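You operate a simulated robot arm through the tools that you are given. There is no shell and no other tool.

The job below is to be done with a simulated robot arm. You get a single attempt, and the scene is never put back.

TASK
Put things in order on the top of the side table. At the end: the blue rolled cloth from the top of the side table stands where the blue socket sleeve stood; the orange foam gauge stands where the blue rolled cloth stood; the green polishing pad from the top of the side table stands on top of the white cup; the blue socket sleeve stands where the green polishing pad stood; whatever was shut is shut again. Leave all else as you found it, and nothing knocked over.

The check looks at the end state, three seconds after you hand in, the way a careful person would. Anything else that was tipped, shoved, dropped, spilled or broken makes it a failure. Flat cloth is picked up by pressing the open fingertips on it (5 to 10 N) and closing them slowly along it; thin cloth reads only 2 to 8 mm in the jaws.

THE ROBOT
A 7-joint arm with a two-finger gripper, fixed in place. Base frame: the origin is at the foot of the arm, x ahead of it, y to its left, z up; the work surface is at about z = 0. Units: mm, degrees, N and s.
With the tool pointing down near the work surface it reaches from about 160 to 380 mm from the base axis. Its first joint turns from -72.0 to 72.0 degrees. Payload 0.6 kg.
The TCP is the grasp point between the finger pads, 22 mm short of the fingertips. In the tool frame z runs along the fingers and y along their closing line. The gripper opens to 92 mm. The gripper's body begins 65 mm behind the TCP.
Orientation is told as [roll, pitch, yaw] about the base's x, y, z axes, in that order, counted from this pose: with the fingers straight down and closing along the base's y, the tool's x points along the base's -x, its y along +y and its z along -z.

THE INTERFACE
- The arm moves only by the tool drive_tool. Its argument "increments" is a list that holds one entry, the list of rows, each a list of 7 numbers: the turn, a rotation vector about the base's x, y, z in degrees, then the shift along the base's x, y, z in mm, then the finger opening in mm, from 0 to 92. In form: [[[ax, ay, az, x, y, z, claw], ...]]. A call has 1 to 20 rows; each row is the pose to reach, as a shift and turn from the pose commanded when the call began. A row lasts 0.2 s, in which the tool goes at most 50 mm and 8.6 degrees; a call with a longer step from one row to the next is refused whole, and so is a gripper value outside its range. Where a pose cannot be reached the arm comes as near as it can. A force on the tool above 40 N (or 10 N above the force at the start of the call, whichever is more), or a blocked arm, ends the call early, and 0.2 s more pass. Each finger halts on what it meets, pressing with about 26 N; the grip force reading is that of the motor and also rises with nothing between the fingers. The clock runs only during rows and for 0.2 s after the last one: add rows that repeat a pose to give the fingers time. The reply holds the time, the measured pose of the TCP, the force on the tool along the base axes, the opening and the grip force, in the units named above and with some noise, with the torque about the TCP (base axes, N m) and any sound that the robot's microphone picked up.
- Cameras (640 x 400 px; columns grow to the right, rows downward): "scene" is fixed at [63.1, -272.5, 415.9]; the picture's right is [0.73, -0.68, 0.00], its down [-0.31, -0.33, -0.89] and it looks along [0.61, 0.65, -0.45] (base axes); focal length 214 px, centre (320, 200). "wrist" rides on the gripper at [71, 19, -102] in the tool frame; the picture's right is [-0.26, 0.97, 0.00], its down [-0.75, -0.20, -0.63] and it looks along [-0.60, -0.16, 0.78] (tool axes); focal length 280 px, centre (320, 200). There is no depth. A picture from a camera that has moved, and an enlarged one, comes with that camera's place and axes in the base frame and with its lens.
- snapshot(camera): a new picture of that camera. It takes no simulated time.
- inspect(camera, box): a new picture of the part [left, top, right, bottom] of that camera's present view, enlarged. It takes no simulated time.
- sign_off(): hands the job in; it is judged then, once.

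Nothing tells you positions but the pictures and the camera data. Unless the task says otherwise, let go and move clear before handing in.

The tools are called after "Call:" as name(argument=value, ...) on one line, values as JSON. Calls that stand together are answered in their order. drive_tool: Moves the arm, as the interface text tells. Its arguments: {"type":"object","properties":{"increments":{"type":"array","items":{"type":"array","items":{"type":"array","items":{"type":"number"}}}}},"required":["increments"]} The other tools are called the same way: snapshot (camera) takes a picture; inspect (camera, box) takes an enlarged picture of a part of a camera's view; sign_off () hands the job in.

At the start:

```text
time_s: 0.0
eef_pos: [193.1, -59.0, 325.5]
tool_rot: [-0.1, 0.0, -0.1]
ft_force: [-0.9, -0.1, 0.1]
torque: [0.02, -0.01, 0.02]
width: 91.7
gripper_force: 0.1
```

scene: 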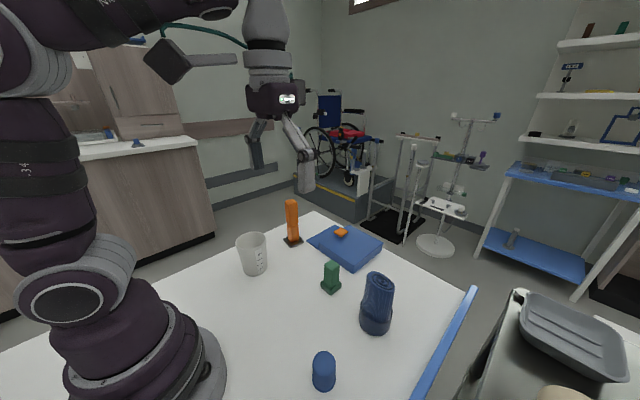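
wrist: 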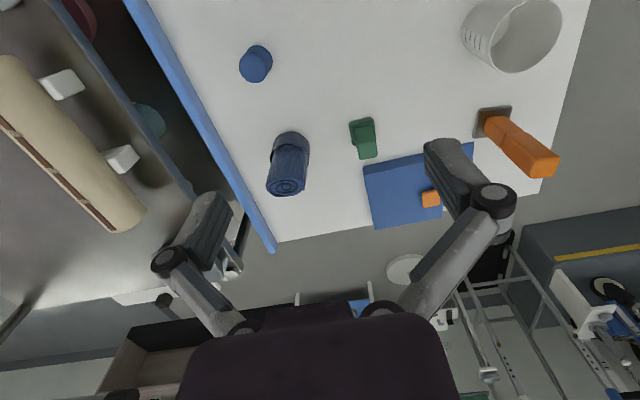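

I see a white table top holding a white cup, an orange post on a dark base, a blue book or cloth with an orange bit, a green object, a standing blue rolled cloth and a small blue cylinder. I'll zoom in to identify each of them before moving.

Call:
inspect(camera="scene", box=[220, 180, 420, 305])

Call:
inspect(camera="scene", box=[280, 260, 500, 400])

Call:
inspect(camera="wrist", box=[200, 0, 400, 125])

Call:
inspect(camera="wrist", box=[240, 90, 480, 240])

Call:
inspect(camera="wrist", box=[400, 0, 640, 200])

Call:
inspect(camera="scene", box=[470, 0, 640, 200])

```text
3.20 times, centred on (320, 242) of scene
camera zoom: at [63.1, -272.5, 415.9], right [0.73, -0.68, 0.0], down [-0.31, -0.33, -0.89], along [0.61, 0.65, -0.45], focal length 686 px, centre (320, 64)
```

zoom: 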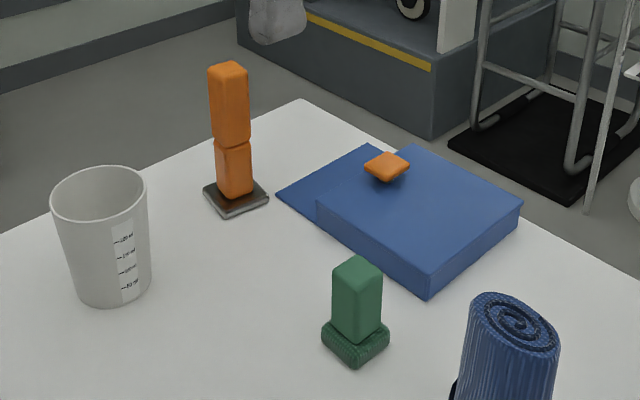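

```text
2.86 times, centred on (390, 330) of scene
camera zoom: at [63.1, -272.5, 415.9], right [0.73, -0.68, 0.0], down [-0.31, -0.33, -0.89], along [0.61, 0.65, -0.45], focal length 613 px, centre (120, -171)
```

zoom: 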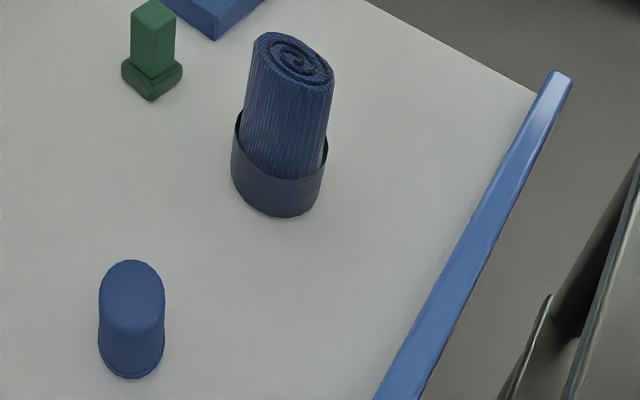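

```text
3.20 times, centred on (300, 62) of wrist
camera zoom: at [124.8, -41.0, 429.1], right [0.26, 0.96, 0.0], down [0.75, -0.2, 0.63], along [0.6, -0.17, -0.78], focal length 897 px, centre (384, 640)
```

zoom: 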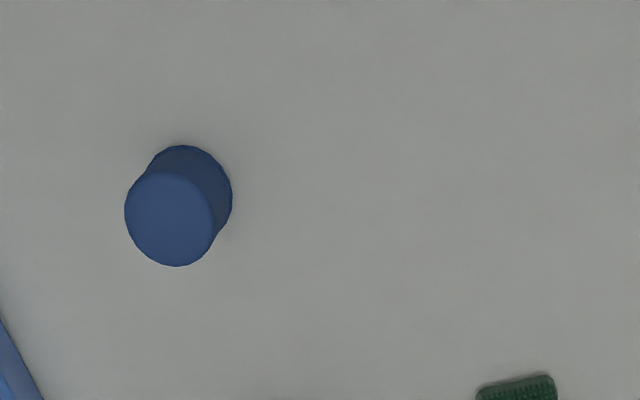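

```text
2.67 times, centred on (360, 165) of wrist
camera zoom: at [124.8, -41.0, 429.1], right [0.26, 0.96, 0.0], down [0.75, -0.2, 0.63], along [0.6, -0.17, -0.78], focal length 748 px, centre (213, 293)
```

zoom: 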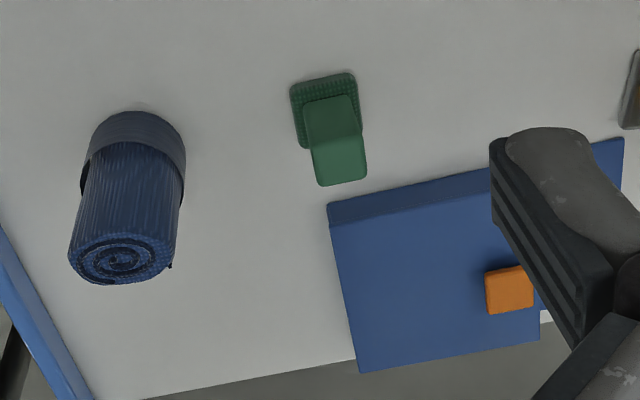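

```text
2.00 times, centred on (520, 100) of wrist
camera zoom: at [124.8, -41.0, 429.1], right [0.26, 0.96, 0.0], down [0.75, -0.2, 0.63], along [0.6, -0.17, -0.78], focal length 561 px, centre (-80, 400)
```

zoom: 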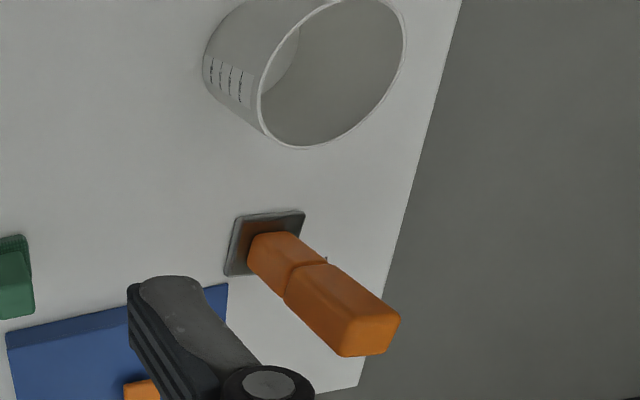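

```text
2.00 times, centred on (555, 100) of scene
camera zoom: at [63.1, -272.5, 415.9], right [0.73, -0.68, 0.0], down [-0.31, -0.33, -0.89], along [0.61, 0.65, -0.45], focal length 429 px, centre (-150, 400)
```

zoom: 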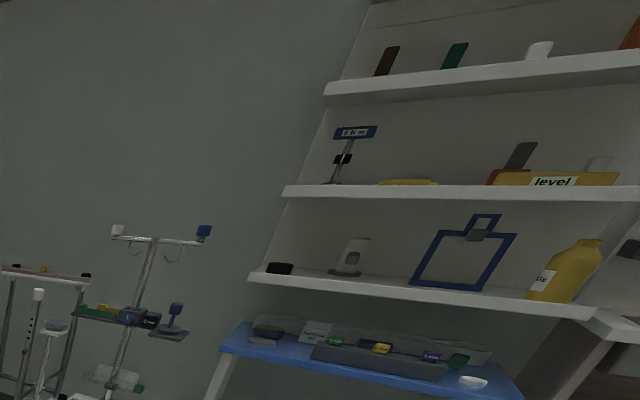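

The tall orange post, cup, green pad, blue roll and small blue cylinder are located roughly. I'll move the wrist camera over the cup and post side, staying high, to see the details before touching anything.

Call:
drive_tool(increments=[[[0, 0, 0, 2, 30, -6, 92], [0, 0, 0, 4, 65, -14, 92], [0, 0, 0, 6, 100, -22, 92], [0, 0, 0, 8, 140, -30, 92], [0, 0, 0, 9, 180, -38, 92], [0, 0, 0, 11, 217, -47, 92], [0, 0, 0, 11, 217, -47, 92]]])

Call:
snapshot(camera="wrist")

Call:
snapshot(camera="scene")

```text
time_s: 1.6
eef_pos: [205.8, 156.8, 279.5]
tool_rot: [0.0, 0.0, -0.1]
ft_force: [0.8, -0.3, 0.2]
torque: [-0.05, -0.01, 0.02]
width: 91.9
gripper_force: 0.1
```

```text
taken
camera wrist: at [136.3, 176.4, 382.7], right [0.26, 0.96, 0.0], down [0.75, -0.21, 0.63], along [0.6, -0.17, -0.78], focal length 280 px, centre (320, 200)
```

wrist: 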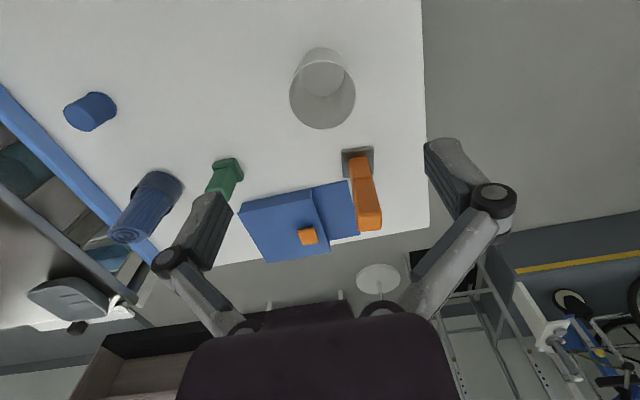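

```text
taken
```

scene: 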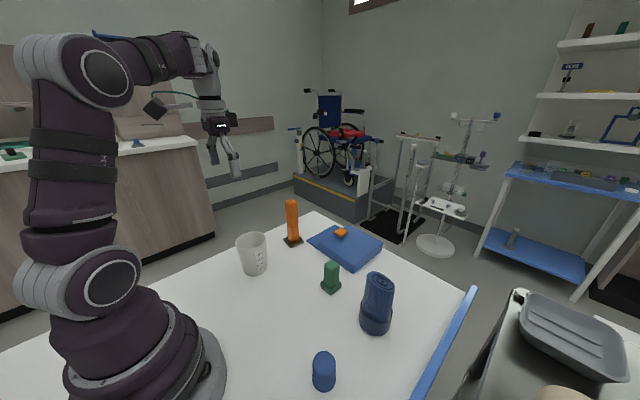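

Call:
inspect(camera="wrist", box=[270, 30, 430, 130])

Call:
inspect(camera="wrist", box=[230, 130, 430, 270])

Call:
inspect(camera="wrist", box=[0, 70, 260, 340])

```text
4.00 times, centred on (350, 80) of wrist
camera zoom: at [136.3, 176.4, 382.7], right [0.26, 0.96, 0.0], down [0.75, -0.21, 0.63], along [0.6, -0.17, -0.78], focal length 1122 px, centre (200, 680)
```

zoom: 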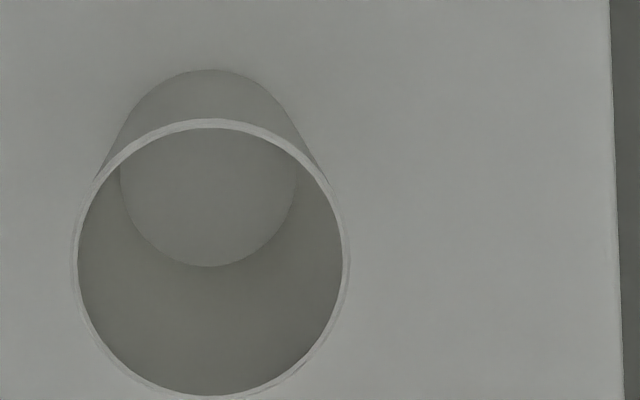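

```text
2.86 times, centred on (330, 200) of wrist
camera zoom: at [136.3, 176.4, 382.7], right [0.26, 0.96, 0.0], down [0.75, -0.21, 0.63], along [0.6, -0.17, -0.78], focal length 801 px, centre (291, 200)
```

zoom: 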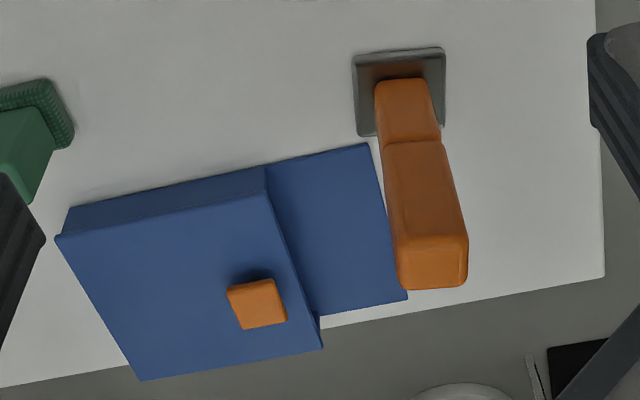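

```text
1.48 times, centred on (130, 205) of wrist
camera zoom: at [136.3, 176.4, 382.7], right [0.26, 0.96, 0.0], down [0.75, -0.21, 0.63], along [0.6, -0.17, -0.78], focal length 415 px, centre (602, 193)
```

zoom: 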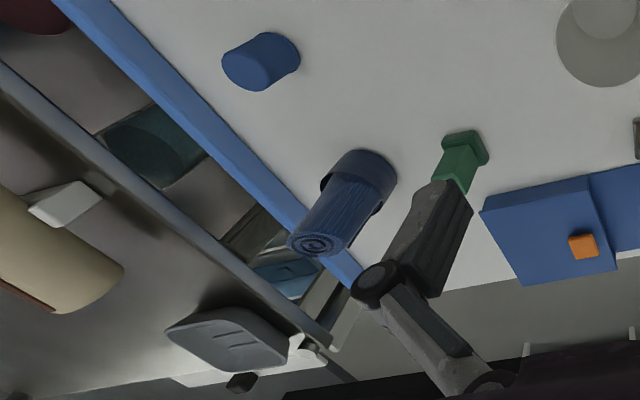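

The post stands on a small grey plate, the cup is open and empty, and the blue block with an orange knob sits on a lower blue slab. I'll look closer at the blue block from between, staying high.

Call:
drive_tool(increments=[[[0, 0, 0, 25, -25, -8, 92], [0, 0, 0, 50, -50, -15, 92], [0, 0, 0, 75, -75, -22, 92], [0, 0, 0, 95, -96, -30, 92], [0, 0, 0, 95, -96, -30, 92]]])

Call:
snapshot(camera="wrist")

Call:
inspect(camera="wrist", box=[200, 80, 440, 260])

```text
time_s: 2.8
eef_pos: [300.6, 61.1, 249.4]
tool_rot: [-0.1, -0.1, -0.1]
ft_force: [0.1, -0.5, -0.3]
torque: [-0.04, -0.04, 0.01]
width: 91.8
gripper_force: 0.1
```

```text
taken
camera wrist: at [231.1, 79.6, 351.5], right [0.26, 0.96, 0.0], down [0.75, -0.2, 0.63], along [0.6, -0.17, -0.78], focal length 280 px, centre (320, 200)
```

wrist: 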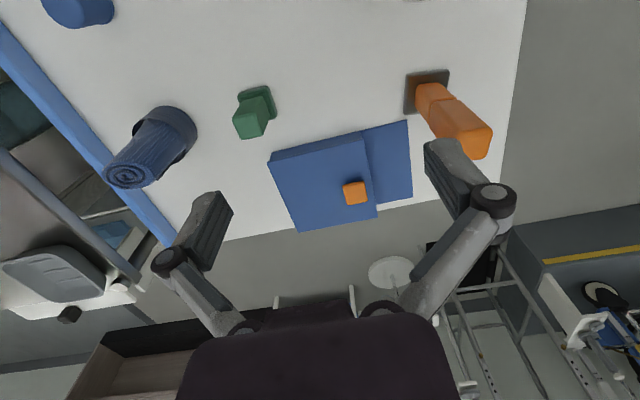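

```text
2.22 times, centred on (320, 170) of wrist
camera zoom: at [231.1, 79.6, 351.5], right [0.26, 0.96, 0.0], down [0.75, -0.2, 0.63], along [0.6, -0.17, -0.78], focal length 623 px, centre (320, 267)
```

zoom: 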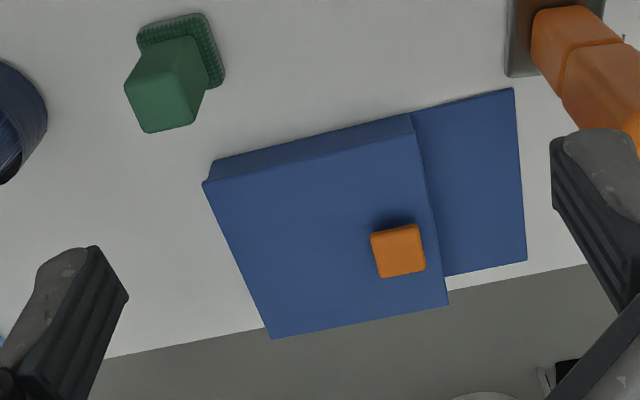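

The block and slab look like one fixture that I should leave alone. The tall orange post should be the foam gauge. Next I'll take near-overhead views of the pad, the roll and the sleeve to measure them.

Call:
drive_tool(increments=[[[0, 0, 0, 10, -25, 0, 92], [0, 0, 0, 20, -50, 0, 92], [0, 0, 0, 30, -75, 0, 92], [0, 0, 0, 38, -88, 0, 92], [0, 0, 0, 38, -88, 0, 92]]])

Call:
snapshot(camera="wrist")

Call:
inspect(camera="wrist", box=[260, 20, 400, 120])

Call:
inspect(camera="wrist", box=[80, 0, 320, 160])

```text
time_s: 3.8
eef_pos: [344.5, -26.8, 247.8]
tool_rot: [-0.1, -2.1, -1.1]
ft_force: [52.0, 4.9, -76.6]
torque: [-1.34, -0.42, -0.91]
width: 92.2
gripper_force: 0.1
stopped in row 5: the force on the tool passed its limit at 226 N (the readings are from after the stop); the commanded pose is now the measured one
```

```text
taken
camera wrist: at [271.2, -5.8, 348.4], right [0.28, 0.96, 0.01], down [0.73, -0.22, 0.65], along [0.63, -0.18, -0.76], focal length 280 px, centre (320, 200)
```

wrist: 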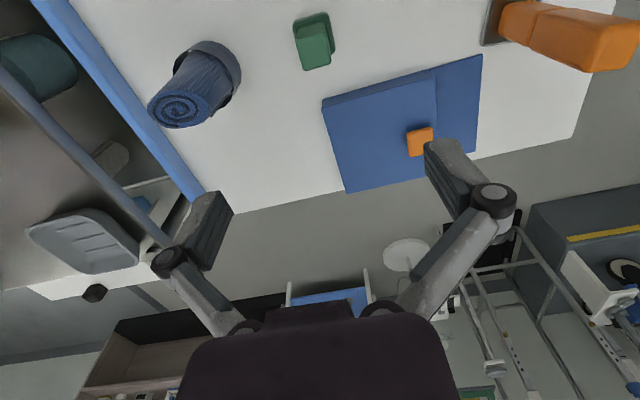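

```text
4.00 times, centred on (330, 70) of wrist
camera zoom: at [271.2, -5.8, 348.4], right [0.28, 0.96, 0.01], down [0.73, -0.22, 0.65], along [0.63, -0.18, -0.76], focal length 1122 px, centre (280, 720)
```

zoom: 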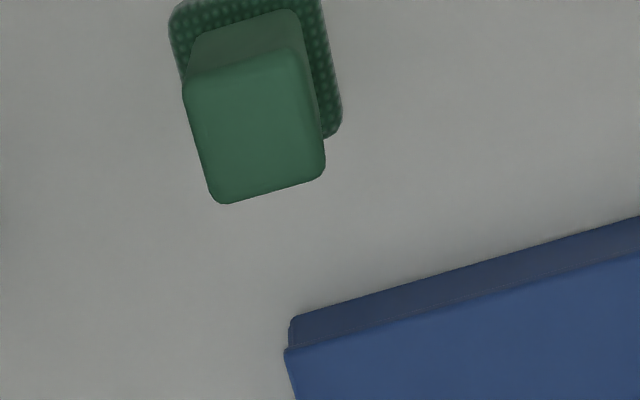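

```text
2.50 times, centred on (200, 80) of wrist
camera zoom: at [271.2, -5.8, 348.4], right [0.28, 0.96, 0.01], down [0.73, -0.22, 0.65], along [0.63, -0.18, -0.76], focal length 701 px, centre (620, 500)
```

zoom: 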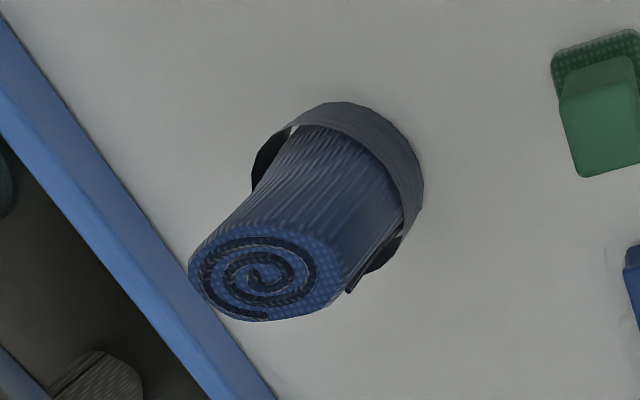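

The arm stopped with a large force reading even though nothing visible is at that height. I'll check the scene view before moving further.

Call:
snapshot(camera="scene")

Call:
inspect(camera="scene", box=[220, 0, 420, 200])

```text
taken
```

scene: 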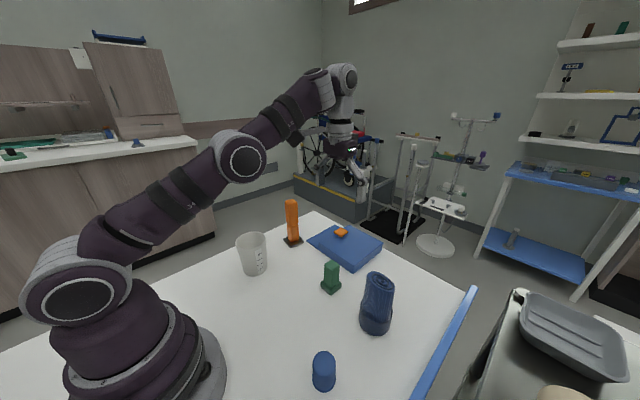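

```text
2.00 times, centred on (320, 100) of scene
camera zoom: at [63.1, -272.5, 415.9], right [0.73, -0.68, 0.0], down [-0.31, -0.33, -0.89], along [0.61, 0.65, -0.45], focal length 429 px, centre (320, 400)
```

zoom: 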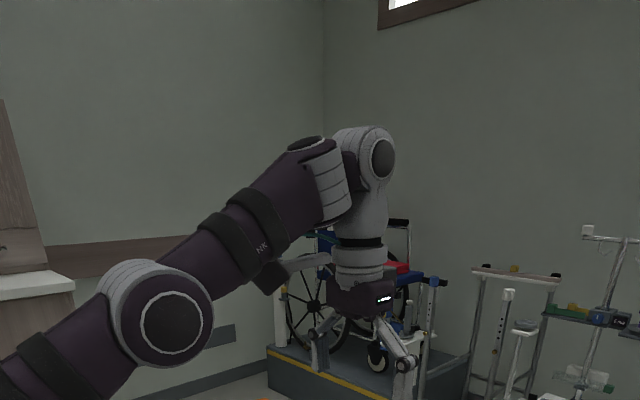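

The wrist camera bumped the robot's own forearm because the arm was stretched out too high, so nothing on the table was touched. I'll back off inward and lower to relieve it.

Call:
drive_tool(increments=[[[0, 0, 0, -8, 0, -2, 92], [0, 0, 0, -18, 0, -6, 92], [0, 0.8, 0.5, -28, 0, -12, 92], [0, 1.6, 1.0, -38, 0, -20, 92], [0, 2.1, 1.1, -46, 0, -30, 92], [0, 2.1, 1.1, -46, 0, -30, 92]]])

```text
time_s: 5.2
eef_pos: [295.6, -26.8, 219.2]
tool_rot: [-0.2, 0.5, 0.0]
ft_force: [-0.1, 0.2, -0.1]
torque: [0.01, 0.0, 0.02]
width: 92.0
gripper_force: 0.0
```

Back in free space. Now I'll look closely at the roll with its collar and the sleeve from the scene camera, and at the pad from the wrist.

Call:
inspect(camera="scene", box=[340, 260, 420, 345])

Call:
inspect(camera="scene", box=[295, 340, 355, 400])

Call:
inspect(camera="scene", box=[270, 190, 330, 255])

Call:
inspect(camera="scene", box=[225, 220, 285, 285])

Call:
snapshot(camera="wrist")

Call:
inspect(camera="wrist", box=[240, 60, 360, 160])

```text
4.71 times, centred on (380, 302) of scene
camera zoom: at [63.1, -272.5, 415.9], right [0.73, -0.68, 0.0], down [-0.31, -0.33, -0.89], along [0.61, 0.65, -0.45], focal length 1009 px, centre (38, -282)
```

zoom: 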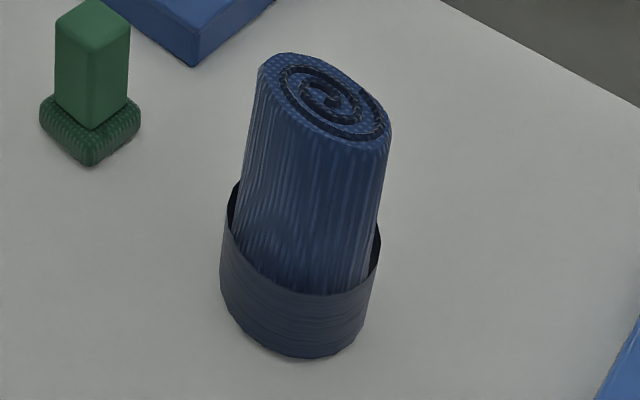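

```text
6.67 times, centred on (325, 370) of scene
camera zoom: at [63.1, -272.5, 415.9], right [0.73, -0.68, 0.0], down [-0.31, -0.33, -0.89], along [0.61, 0.65, -0.45], focal length 1430 px, centre (287, -933)
```

zoom: 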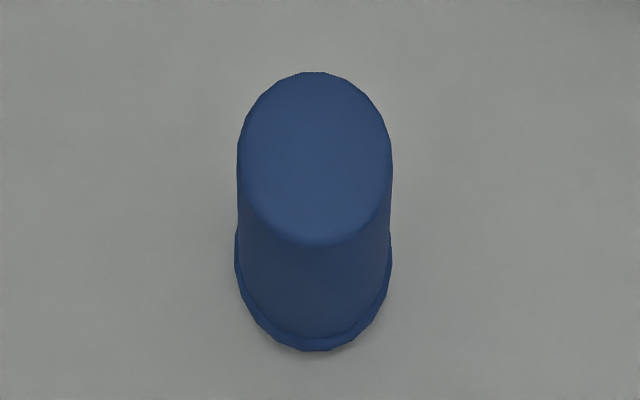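

```text
6.15 times, centred on (300, 222) of scene
camera zoom: at [63.1, -272.5, 415.9], right [0.73, -0.68, 0.0], down [-0.31, -0.33, -0.89], along [0.61, 0.65, -0.45], focal length 1320 px, centre (443, 62)
```

zoom: 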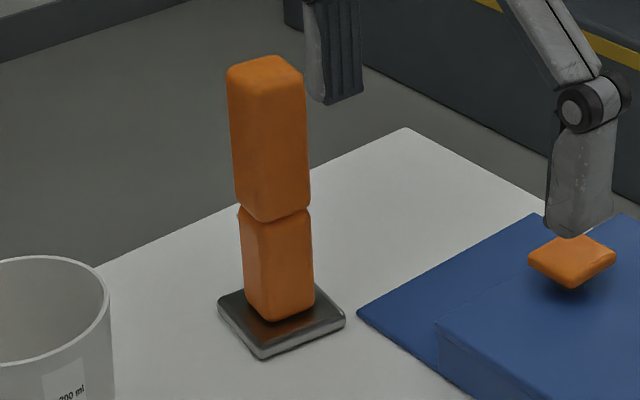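

```text
6.15 times, centred on (255, 252) of scene
camera zoom: at [63.1, -272.5, 415.9], right [0.73, -0.68, 0.0], down [-0.31, -0.33, -0.89], along [0.61, 0.65, -0.45], focal length 1320 px, centre (720, -123)
```

zoom: 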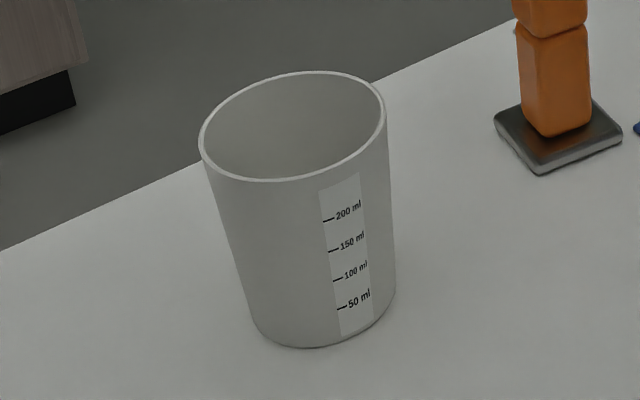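

```text
taken
camera wrist: at [227.5, -6.9, 321.8], right [0.26, 0.97, -0.01], down [0.76, -0.2, 0.62], along [0.6, -0.17, -0.79], focal length 280 px, centre (320, 200)
```

wrist: 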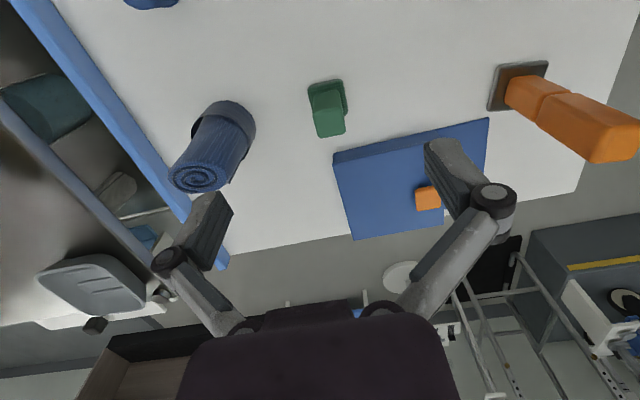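

```text
4.00 times, centred on (300, 110) of wrist
camera zoom: at [227.5, -6.9, 321.8], right [0.26, 0.97, -0.01], down [0.76, -0.2, 0.62], along [0.6, -0.17, -0.79], focal length 1122 px, centre (400, 560)
```

zoom: 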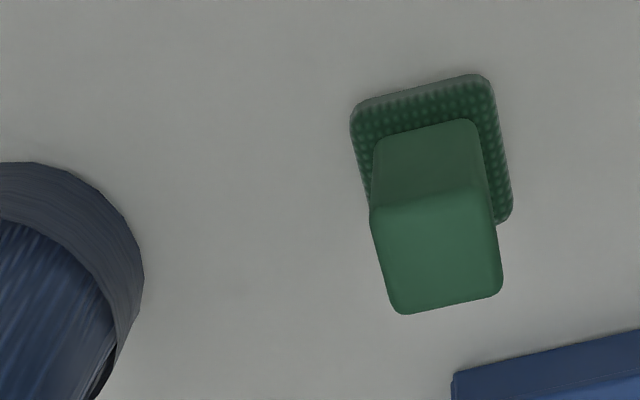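

The pad's handle is about 25 mm square at roughly (331, -29), top near z 72, with a 37 mm base. First I'll check pose noise with a hold, then approach above the pad.

Call:
drive_tool(increments=[[[0, 0, 0, 0, 0, 0, 70], [0, 0, 0, 0, 0, 0, 70]]])

Call:
drive_tool(increments=[[[0, 0, 0, 0, 0, 0, 70]]])

```text
time_s: 5.8
eef_pos: [295.6, -26.0, 218.7]
tool_rot: [-0.2, 0.5, 0.1]
ft_force: [0.0, 0.3, 0.1]
torque: [0.0, 0.01, 0.0]
width: 70.1
gripper_force: 0.1
```

```text
time_s: 6.2
eef_pos: [296.3, -25.8, 218.6]
tool_rot: [-0.3, 0.5, 0.1]
ft_force: [-0.9, 0.6, -0.1]
torque: [0.0, 0.0, -0.05]
width: 69.7
gripper_force: 0.0
```

Noise is about half a millimetre. I'll move over the pad and partway down, correcting the small tilt, then check alignment visually.

Call:
drive_tool(increments=[[[0.1, -0.2, 0, 8, -1, -20, 70], [0.2, -0.5, 0, 18, -2, -40, 70], [0.2, -0.5, 0, 28, -2.7, -60, 70], [0.2, -0.5, 0, 35.5, -2.7, -80, 70], [0.2, -0.5, 0, 35.5, -2.7, -105, 70], [0.2, -0.5, 0, 35.5, -2.7, -105, 70]]])

Call:
snapshot(camera="wrist")

Call:
snapshot(camera="scene")

```text
time_s: 7.6
eef_pos: [332.0, -29.8, 113.2]
tool_rot: [0.0, 0.0, 0.1]
ft_force: [-0.2, -0.1, 0.2]
torque: [-0.02, 0.01, -0.02]
width: 70.3
gripper_force: 0.1
```

```text
taken
camera wrist: at [262.8, -10.6, 216.1], right [0.26, 0.97, 0.0], down [0.75, -0.2, 0.62], along [0.6, -0.16, -0.78], focal length 280 px, centre (320, 200)
```

wrist: 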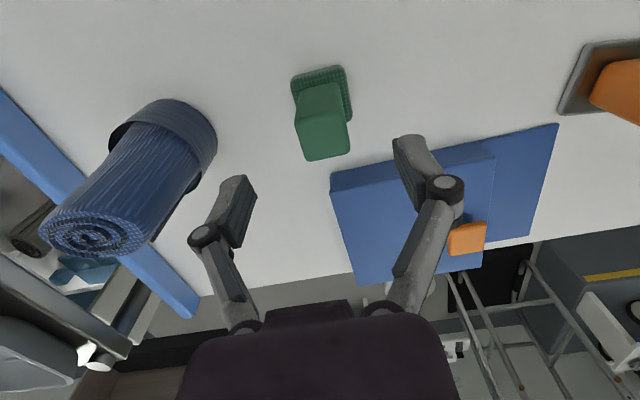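

```text
taken
```

scene: 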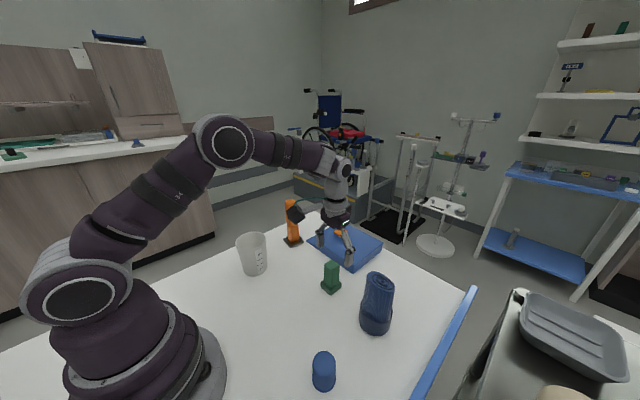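

Call:
inspect(camera="wrist", box=[270, 50, 374, 170])

Call:
inspect(camera="scene", box=[300, 200, 380, 300])

Call:
inspect(camera="wrist", box=[20, 80, 240, 280])

```text
3.33 times, centred on (322, 110) of wrist
camera zoom: at [262.8, -10.6, 216.1], right [0.26, 0.97, 0.0], down [0.75, -0.2, 0.62], along [0.6, -0.16, -0.78], focal length 935 px, centre (313, 500)
```

zoom: 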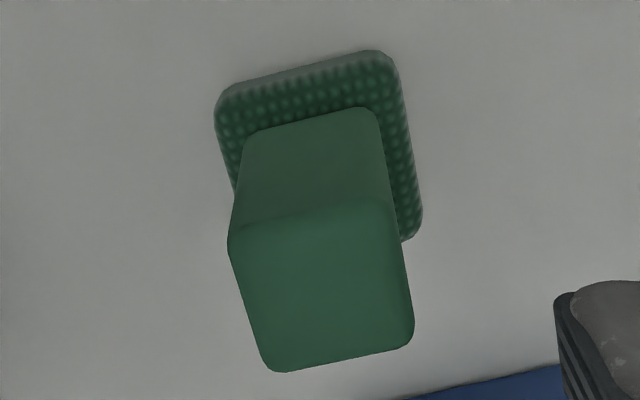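

```text
4.00 times, centred on (340, 250) of scene
camera zoom: at [63.1, -272.5, 415.9], right [0.73, -0.68, 0.0], down [-0.31, -0.33, -0.89], along [0.61, 0.65, -0.45], focal length 858 px, centre (240, 0)
```

zoom: 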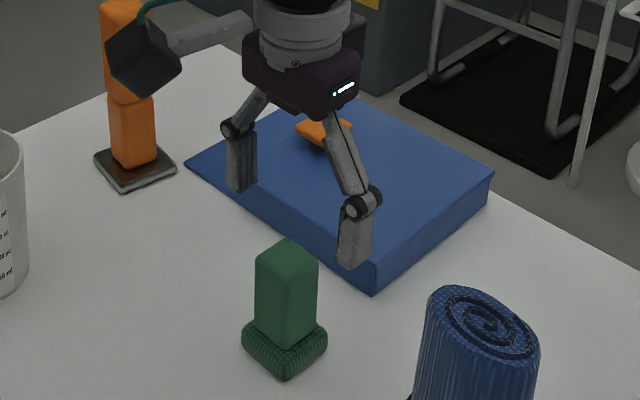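

```text
2.00 times, centred on (130, 180) of wrist
camera zoom: at [262.8, -10.6, 216.1], right [0.26, 0.97, 0.0], down [0.75, -0.2, 0.62], along [0.6, -0.16, -0.78], focal length 561 px, centre (700, 240)
```

zoom: 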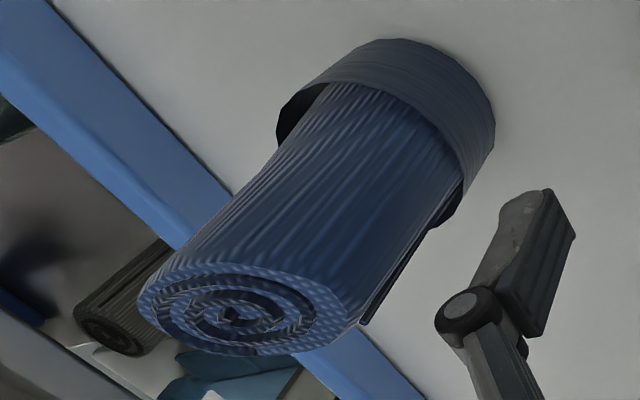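

The pad's centre works out to about (331, -27), so I'll shift a few mm in y, go down to the upper part of the handle and grip it.

Call:
drive_tool(increments=[[[0, 0, 0, -1, 2.7, 0, 60], [0, 0, 0, -1, 2.7, -15, 60], [0, 0, 0, -1, 2.7, -30, 60], [0, 0, 0, -1, 2.7, -42, 60], [0, 0, 0, -1, 2.7, -49, 60], [0, 0, 0, -1, 2.7, -49, 60]]])

Call:
inspect(camera="scene", box=[290, 220, 370, 300])

Call:
snapshot(camera="wrist")

```text
time_s: 9.0
eef_pos: [329.2, -26.6, 64.1]
tool_rot: [0.0, 0.0, 0.1]
ft_force: [-0.1, 0.8, -0.6]
torque: [0.02, 0.02, -0.02]
width: 60.2
gripper_force: 0.0
```

```text
5.00 times, centred on (330, 260) of scene
camera zoom: at [63.1, -272.5, 415.9], right [0.73, -0.68, 0.0], down [-0.31, -0.33, -0.89], along [0.61, 0.65, -0.45], focal length 1072 px, centre (270, -100)
```

zoom: 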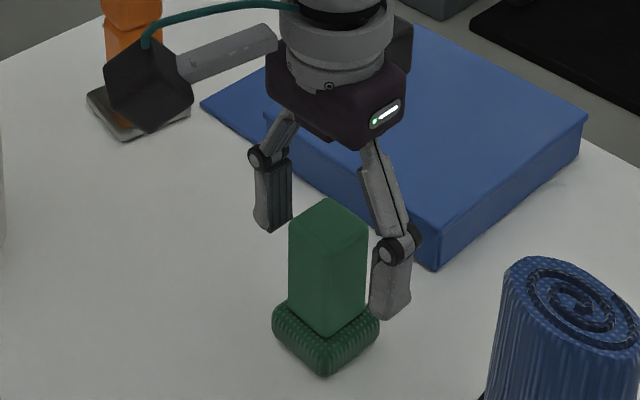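

```text
taken
camera wrist: at [261.5, -7.9, 166.9], right [0.26, 0.97, 0.0], down [0.75, -0.2, 0.62], along [0.6, -0.16, -0.78], focal length 280 px, centre (320, 200)
```

wrist: 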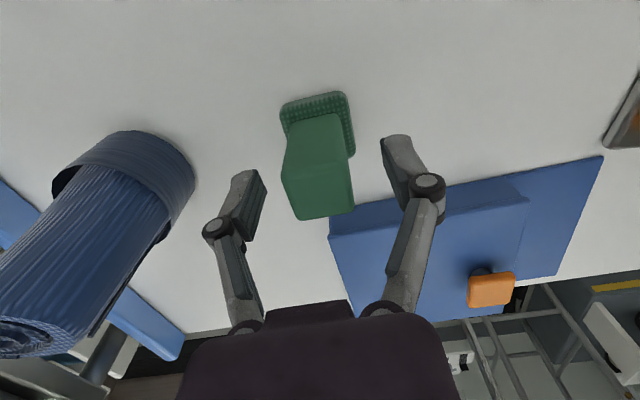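

The fingers straddle the handle evenly. I'll close on it slowly.

Call:
drive_tool(increments=[[[0, 0, 0, 0, 0, 0, 50], [0, 0, 0, 0, 0, 0, 42], [0, 0, 0, 0, 0, 0, 35], [0, 0, 0, 0, 0, 0, 28], [0, 0, 0, 0, 0, 0, 22], [0, 0, 0, 0, 0, 0, 18], [0, 0, 0, 0, 0, 0, 18]]])

Call:
inspect(camera="scene", box=[290, 220, 370, 300])

```text
time_s: 10.6
eef_pos: [330.9, -27.2, 64.7]
tool_rot: [0.0, 0.0, 0.1]
ft_force: [0.1, -1.7, 2.1]
torque: [-0.02, -0.06, 0.01]
width: 27.1
gripper_force: 26.8
```

```text
5.00 times, centred on (330, 260) of scene
camera zoom: at [63.1, -272.5, 415.9], right [0.73, -0.68, 0.0], down [-0.31, -0.33, -0.89], along [0.61, 0.65, -0.45], focal length 1072 px, centre (270, -100)
```

zoom: 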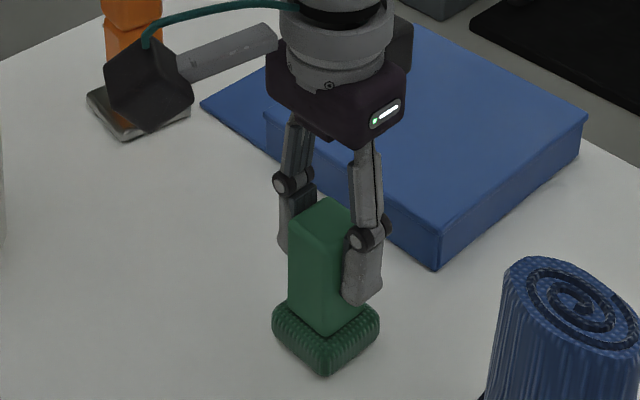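

Gripped at 27 mm width. I'll lift straight up a little to confirm that it comes as one piece.

Call:
drive_tool(increments=[[[0, 0, 0, 0, 0, 6, 18], [0, 0, 0, 0, 0, 15, 18], [0, 0, 0, 0, 0, 25, 18], [0, 0, 0, 0, 0, 35, 18], [0, 0, 0, 0, 0, 35, 18]]])

Call:
inspect(camera="scene", box=[290, 200, 390, 300])

```text
time_s: 11.8
eef_pos: [330.6, -27.0, 99.2]
tool_rot: [0.0, 0.0, 0.0]
ft_force: [0.8, 0.1, -1.0]
torque: [-0.02, 0.03, 0.01]
width: 26.9
gripper_force: 25.9
```

```text
4.00 times, centred on (340, 250) of scene
camera zoom: at [63.1, -272.5, 415.9], right [0.73, -0.68, 0.0], down [-0.31, -0.33, -0.89], along [0.61, 0.65, -0.45], focal length 858 px, centre (240, 0)
```

zoom: 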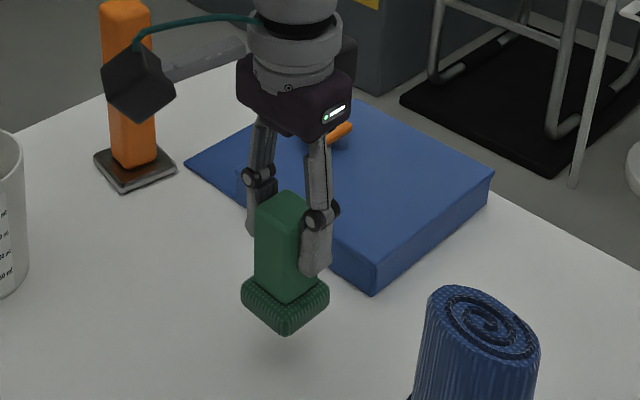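

The pad lifts in one piece. I'll carry it up and over to above the cup at about (227, 152).

Call:
drive_tool(increments=[[[0, 0, 0, -5, 0, 25, 18], [0, 0, 0, -15, 10, 50, 18], [0, 0, 0, -30, 30, 75, 18], [0, 0, 0, -45, 60, 101, 18], [0, 0, 0, -60, 95, 101, 18], [0, 0, 0, -78, 130, 101, 18], [0, 0, 0, -92, 160, 101, 18], [0, 0, 0, -103.6, 179, 101, 18], [0, 0, 0, -103.6, 179, 101, 18]]])

Call:
snapshot(camera="wrist")

Call:
snapshot(camera="scene")

```text
time_s: 13.8
eef_pos: [226.9, 153.1, 199.6]
tool_rot: [0.0, 0.0, 0.0]
ft_force: [1.4, -0.1, -0.5]
torque: [0.01, 0.0, -0.01]
width: 26.7
gripper_force: 26.0
```

```text
taken
camera wrist: at [157.7, 171.3, 302.8], right [0.26, 0.97, 0.0], down [0.75, -0.2, 0.62], along [0.6, -0.16, -0.78], focal length 280 px, centre (320, 200)
```

wrist: 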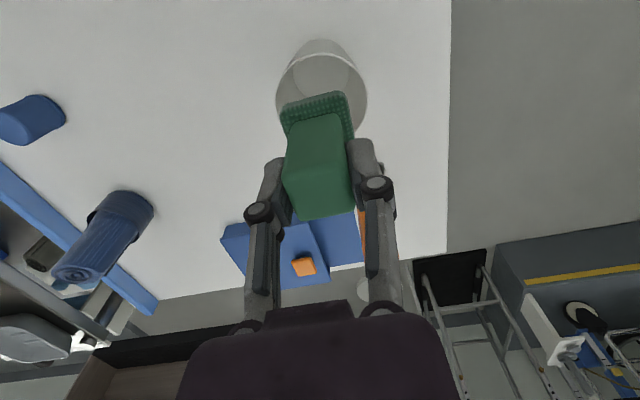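

```text
taken
```

scene: 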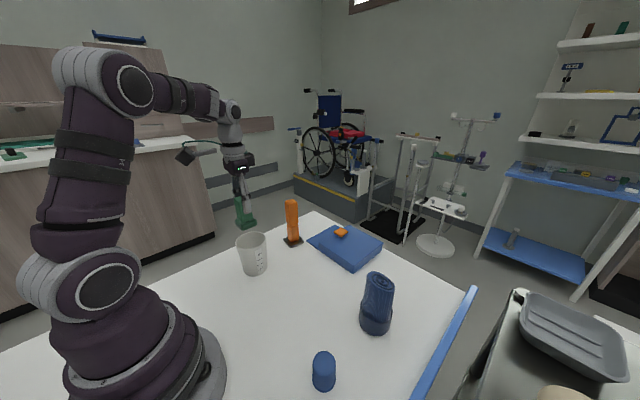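

Call:
inspect(camera="wrist", box=[250, 20, 390, 160])

Call:
inspect(camera="scene", box=[210, 180, 290, 285])

```text
2.86 times, centred on (320, 90) of wrist
camera zoom: at [157.7, 171.3, 302.8], right [0.26, 0.97, 0.0], down [0.75, -0.2, 0.62], along [0.6, -0.16, -0.78], focal length 801 px, centre (320, 514)
```

zoom: 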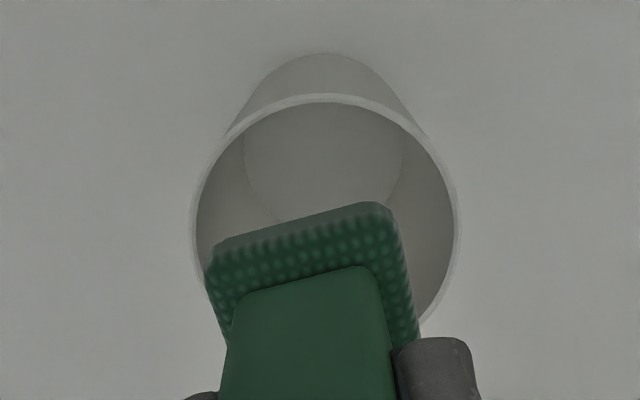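

```text
3.81 times, centred on (250, 232) of scene
camera zoom: at [63.1, -272.4, 415.9], right [0.73, -0.68, 0.0], down [-0.31, -0.33, -0.89], along [0.61, 0.65, -0.45], focal length 817 px, centre (587, 76)
```

zoom: 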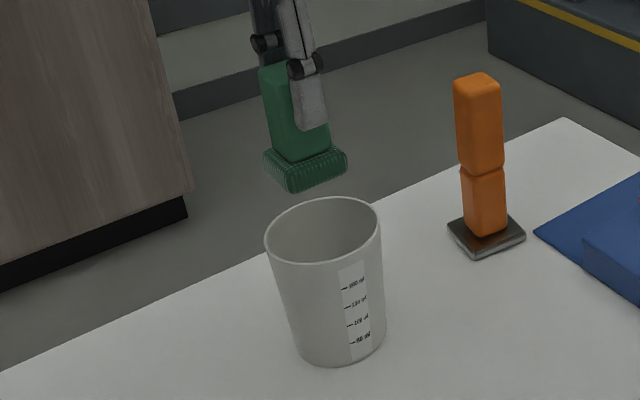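

The cup centre works out to about (229, 153) with its rim near z 89. I'll shift 1.5 mm and lower slowly toward rim height while watching the force for contact.

Call:
drive_tool(increments=[[[0, 0, 0, 1.5, 0, 0, 18], [0, 0, 0, 1.5, 0, -15, 18], [0, 0, 0, 1.5, 0, -28, 18], [0, 0, 0, 1.5, 0, -36, 18], [0, 0, 0, 1.5, 0, -36, 18]]])

Call:
inspect(camera="scene", box=[210, 190, 290, 285])

Call:
inspect(camera="wrist", box=[250, 20, 390, 160])

```text
time_s: 15.0
eef_pos: [228.6, 152.3, 164.2]
tool_rot: [0.0, 0.0, 0.1]
ft_force: [0.4, 0.2, -0.9]
torque: [0.0, 0.02, 0.0]
width: 26.7
gripper_force: 25.9
```

```text
4.21 times, centred on (250, 238) of scene
camera zoom: at [63.1, -272.5, 415.9], right [0.73, -0.68, 0.0], down [-0.31, -0.33, -0.89], along [0.61, 0.65, -0.45], focal length 903 px, centre (615, 42)
```

zoom: 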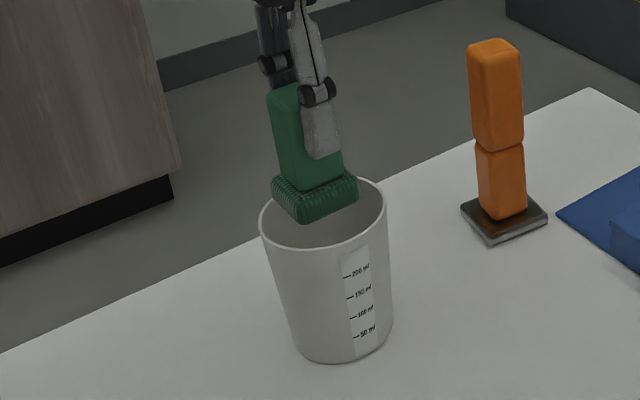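

```text
2.86 times, centred on (320, 90) of wrist
camera zoom: at [159.2, 171.4, 266.8], right [0.26, 0.97, 0.0], down [0.75, -0.2, 0.62], along [0.6, -0.16, -0.78], focal length 801 px, centre (320, 514)
```

zoom: 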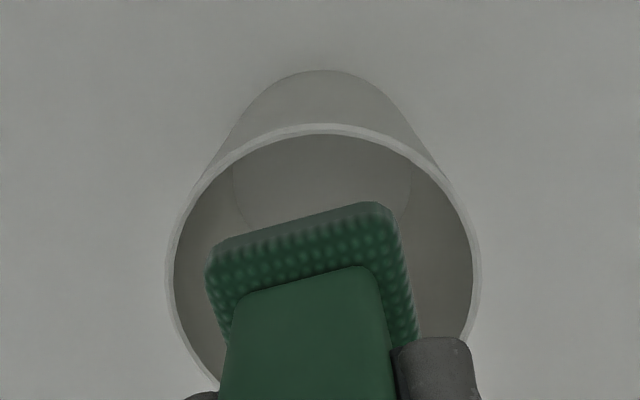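

The pad is centred over the rim. I'll lower in small steps through rim height and watch the vertical force.

Call:
drive_tool(increments=[[[0, 0, 0, 0, 0, -2, 18], [0, 0, 0, 0, 0, -4, 18], [0, 0, 0, 0, 0, -6, 18], [0, 0, 0, 0, 0, -8, 18], [0, 0, 0, 0, 0, -8, 18]]])

Call:
drive_tool(increments=[[[0, 0, 0, 0, 0, -1.5, 18], [0, 0, 0, 0, 0, -3, 18], [0, 0, 0, 0, 0, -3, 18]]])

Call:
drive_tool(increments=[[[0, 0, 0, 0, 0, -1.5, 18], [0, 0, 0, 0, 0, -3, 18], [0, 0, 0, 0, 0, -3, 18]]])

```text
time_s: 16.2
eef_pos: [228.2, 151.5, 156.1]
tool_rot: [0.0, 0.0, 0.0]
ft_force: [0.1, 0.2, -0.7]
torque: [-0.03, -0.01, -0.01]
width: 26.9
gripper_force: 26.3
```

```text
time_s: 17.0
eef_pos: [228.9, 152.2, 153.0]
tool_rot: [0.1, -0.2, 0.1]
ft_force: [1.0, -0.3, 36.2]
torque: [0.01, -0.15, 0.02]
width: 26.8
gripper_force: 26.1
```

```text
time_s: 17.8
eef_pos: [227.7, 153.5, 149.6]
tool_rot: [0.0, 0.0, 0.1]
ft_force: [1.3, -0.4, 35.6]
torque: [0.07, -0.03, 0.01]
width: 27.0
gripper_force: 25.7
```

There's solid contact at rim height, so the cup bears the pad at its top. I'll check how it looks before releasing.

Call:
inspect(camera="scene", box=[210, 190, 290, 285])

Call:
inspect(camera="wrist", box=[230, 20, 410, 200])

```text
4.21 times, centred on (250, 238) of scene
camera zoom: at [63.0, -272.5, 415.9], right [0.73, -0.68, 0.0], down [-0.31, -0.33, -0.89], along [0.61, 0.65, -0.45], focal length 903 px, centre (615, 42)
```

zoom: 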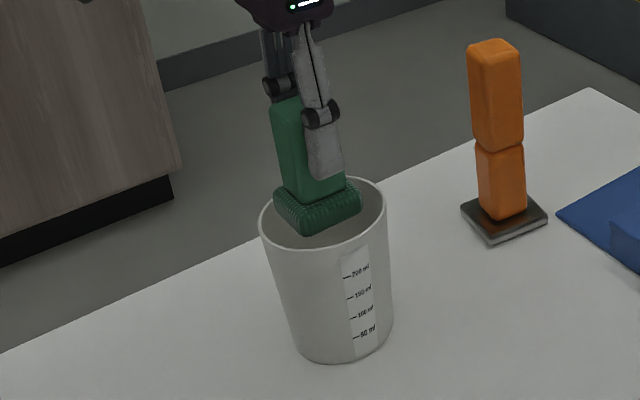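

```text
2.22 times, centred on (320, 110) of wrist
camera zoom: at [159.2, 171.4, 253.4], right [0.26, 0.97, 0.0], down [0.75, -0.2, 0.62], along [0.6, -0.16, -0.78], focal length 623 px, centre (320, 400)
```

zoom: 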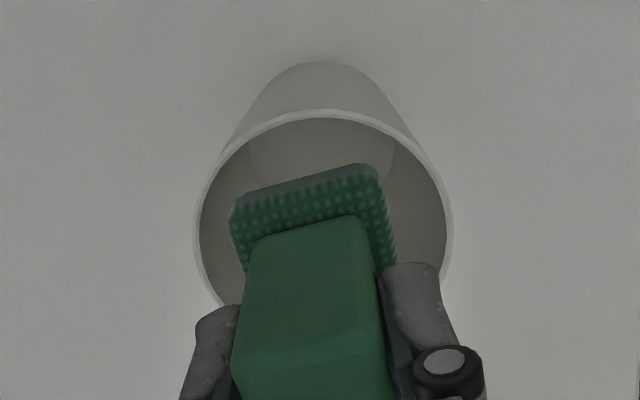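

Call:
drive_tool(increments=[[[0, 0, 0, 0, 0, 0.5, 18], [0, 0, 0, 0, 0, 1.0, 18], [0, 0, 0, 0, 0, 1.0, 18]]])

```text
time_s: 18.6
eef_pos: [228.1, 153.1, 150.3]
tool_rot: [-0.1, 0.1, 0.2]
ft_force: [1.3, 0.7, 4.8]
torque: [-0.01, -0.09, 0.02]
width: 26.9
gripper_force: 26.2
```

Pressing is down to about 5 N. I'll open the fingers gradually, a few mm at first, so the pad isn't disturbed.

Call:
drive_tool(increments=[[[0, 0, 0, 0, 0, 0, 26], [0, 0, 0, 0, 0, 0, 28], [0, 0, 0, 0, 0, 0, 31], [0, 0, 0, 0, 0, 0, 36], [0, 0, 0, 0, 0, 0, 42], [0, 0, 0, 0, 0, 0, 50], [0, 0, 0, 0, 0, 0, 50]]])

Call:
inspect(camera="scene", box=[210, 190, 290, 285])

Call:
snapshot(camera="wrist")

```text
time_s: 20.2
eef_pos: [228.3, 152.2, 150.6]
tool_rot: [0.1, 0.0, 0.1]
ft_force: [0.0, 0.6, -0.2]
torque: [-0.02, -0.01, 0.01]
width: 50.2
gripper_force: 0.1
```

```text
4.21 times, centred on (250, 238) of scene
camera zoom: at [63.1, -272.5, 415.9], right [0.73, -0.68, 0.0], down [-0.31, -0.33, -0.89], along [0.61, 0.65, -0.45], focal length 903 px, centre (615, 42)
```

zoom: 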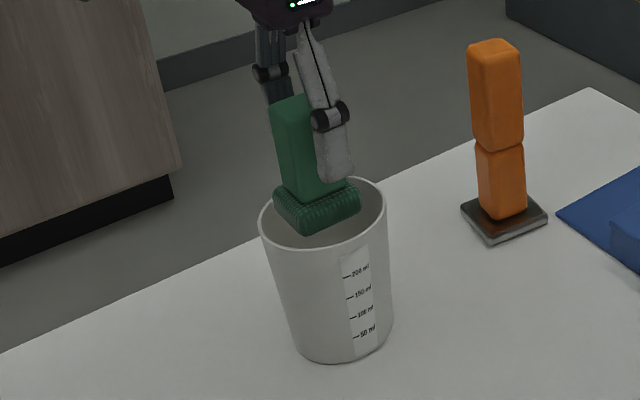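

```text
taken
camera wrist: at [159.2, 171.5, 254.2], right [0.26, 0.97, 0.0], down [0.75, -0.2, 0.62], along [0.6, -0.16, -0.78], focal length 280 px, centre (320, 200)
```

wrist: 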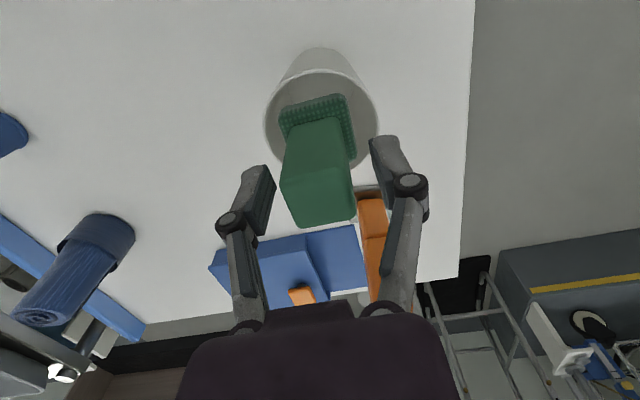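

The pad stands by itself on the cup. I'll raise straight up and clear, then travel toward the blue sleeve near (188, -151).

Call:
drive_tool(increments=[[[0, 0, 0, 0, 0, 10, 50], [0, 0, 0, 0, 0, 25, 50], [0, 0, 0, 0, 0, 45, 50], [0, 0, 0, 0, 0, 70, 50], [0, 0, 0, 0, 0, 85, 50], [0, 0, 0, 0, -30, 90, 60], [0, 0, 0, 0, -70, 90, 70], [0, 0, 0, 0, -110, 90, 70], [0, 0, 0, 0, -150, 90, 70], [0, 0, 0, -8, -190, 85, 70], [0, 0, 0, -16, -230, 75, 70], [0, 0, 0, -24, -270, 60, 70], [0, 0, 0, -32, -303, 50, 70], [0, 0, 0, -32, -303, 50, 70]]])

Call:
snapshot(camera="wrist")

Call:
snapshot(camera="scene")

```text
time_s: 23.2
eef_pos: [195.5, -150.6, 201.2]
tool_rot: [0.0, 0.0, 0.1]
ft_force: [-0.2, 1.0, -0.2]
torque: [0.01, -0.01, -0.03]
width: 70.0
gripper_force: 0.0
```

```text
taken
camera wrist: at [126.1, -131.4, 304.5], right [0.26, 0.97, 0.0], down [0.75, -0.2, 0.62], along [0.6, -0.16, -0.78], focal length 280 px, centre (320, 200)
```

wrist: 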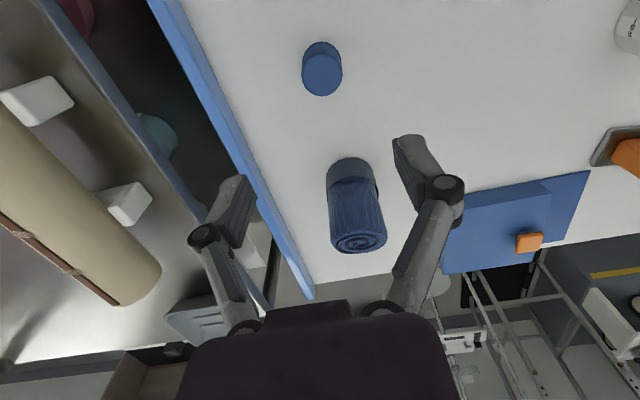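

```text
taken
```

scene: 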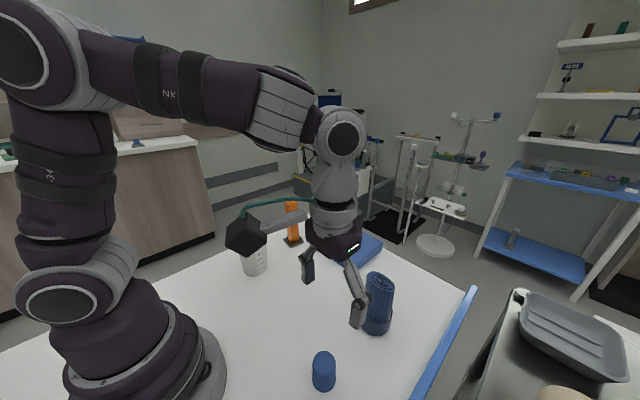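

Call:
inspect(camera="wrist", box=[270, 20, 370, 120])

Call:
inspect(camera="wrist", box=[290, 130, 430, 270])

```text
4.00 times, centred on (320, 70) of wrist
camera zoom: at [126.1, -131.4, 304.5], right [0.26, 0.97, 0.0], down [0.75, -0.2, 0.62], along [0.6, -0.16, -0.78], focal length 1122 px, centre (320, 720)
```

zoom: 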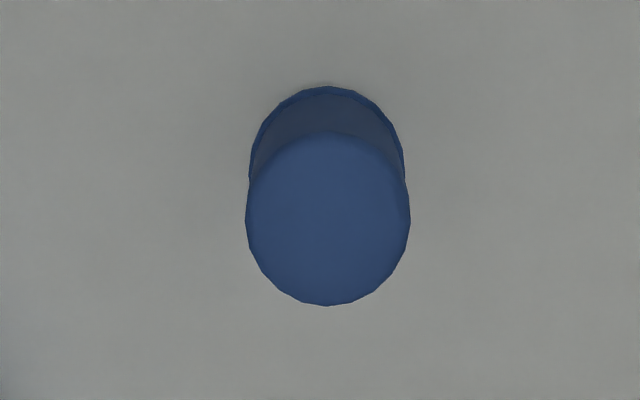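

```text
2.86 times, centred on (360, 200) of wrist
camera zoom: at [126.1, -131.4, 304.5], right [0.26, 0.97, 0.0], down [0.75, -0.2, 0.62], along [0.6, -0.16, -0.78], focal length 801 px, centre (206, 200)
```

zoom: 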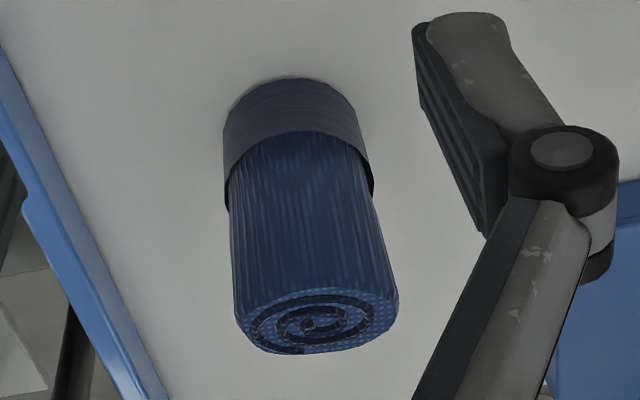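

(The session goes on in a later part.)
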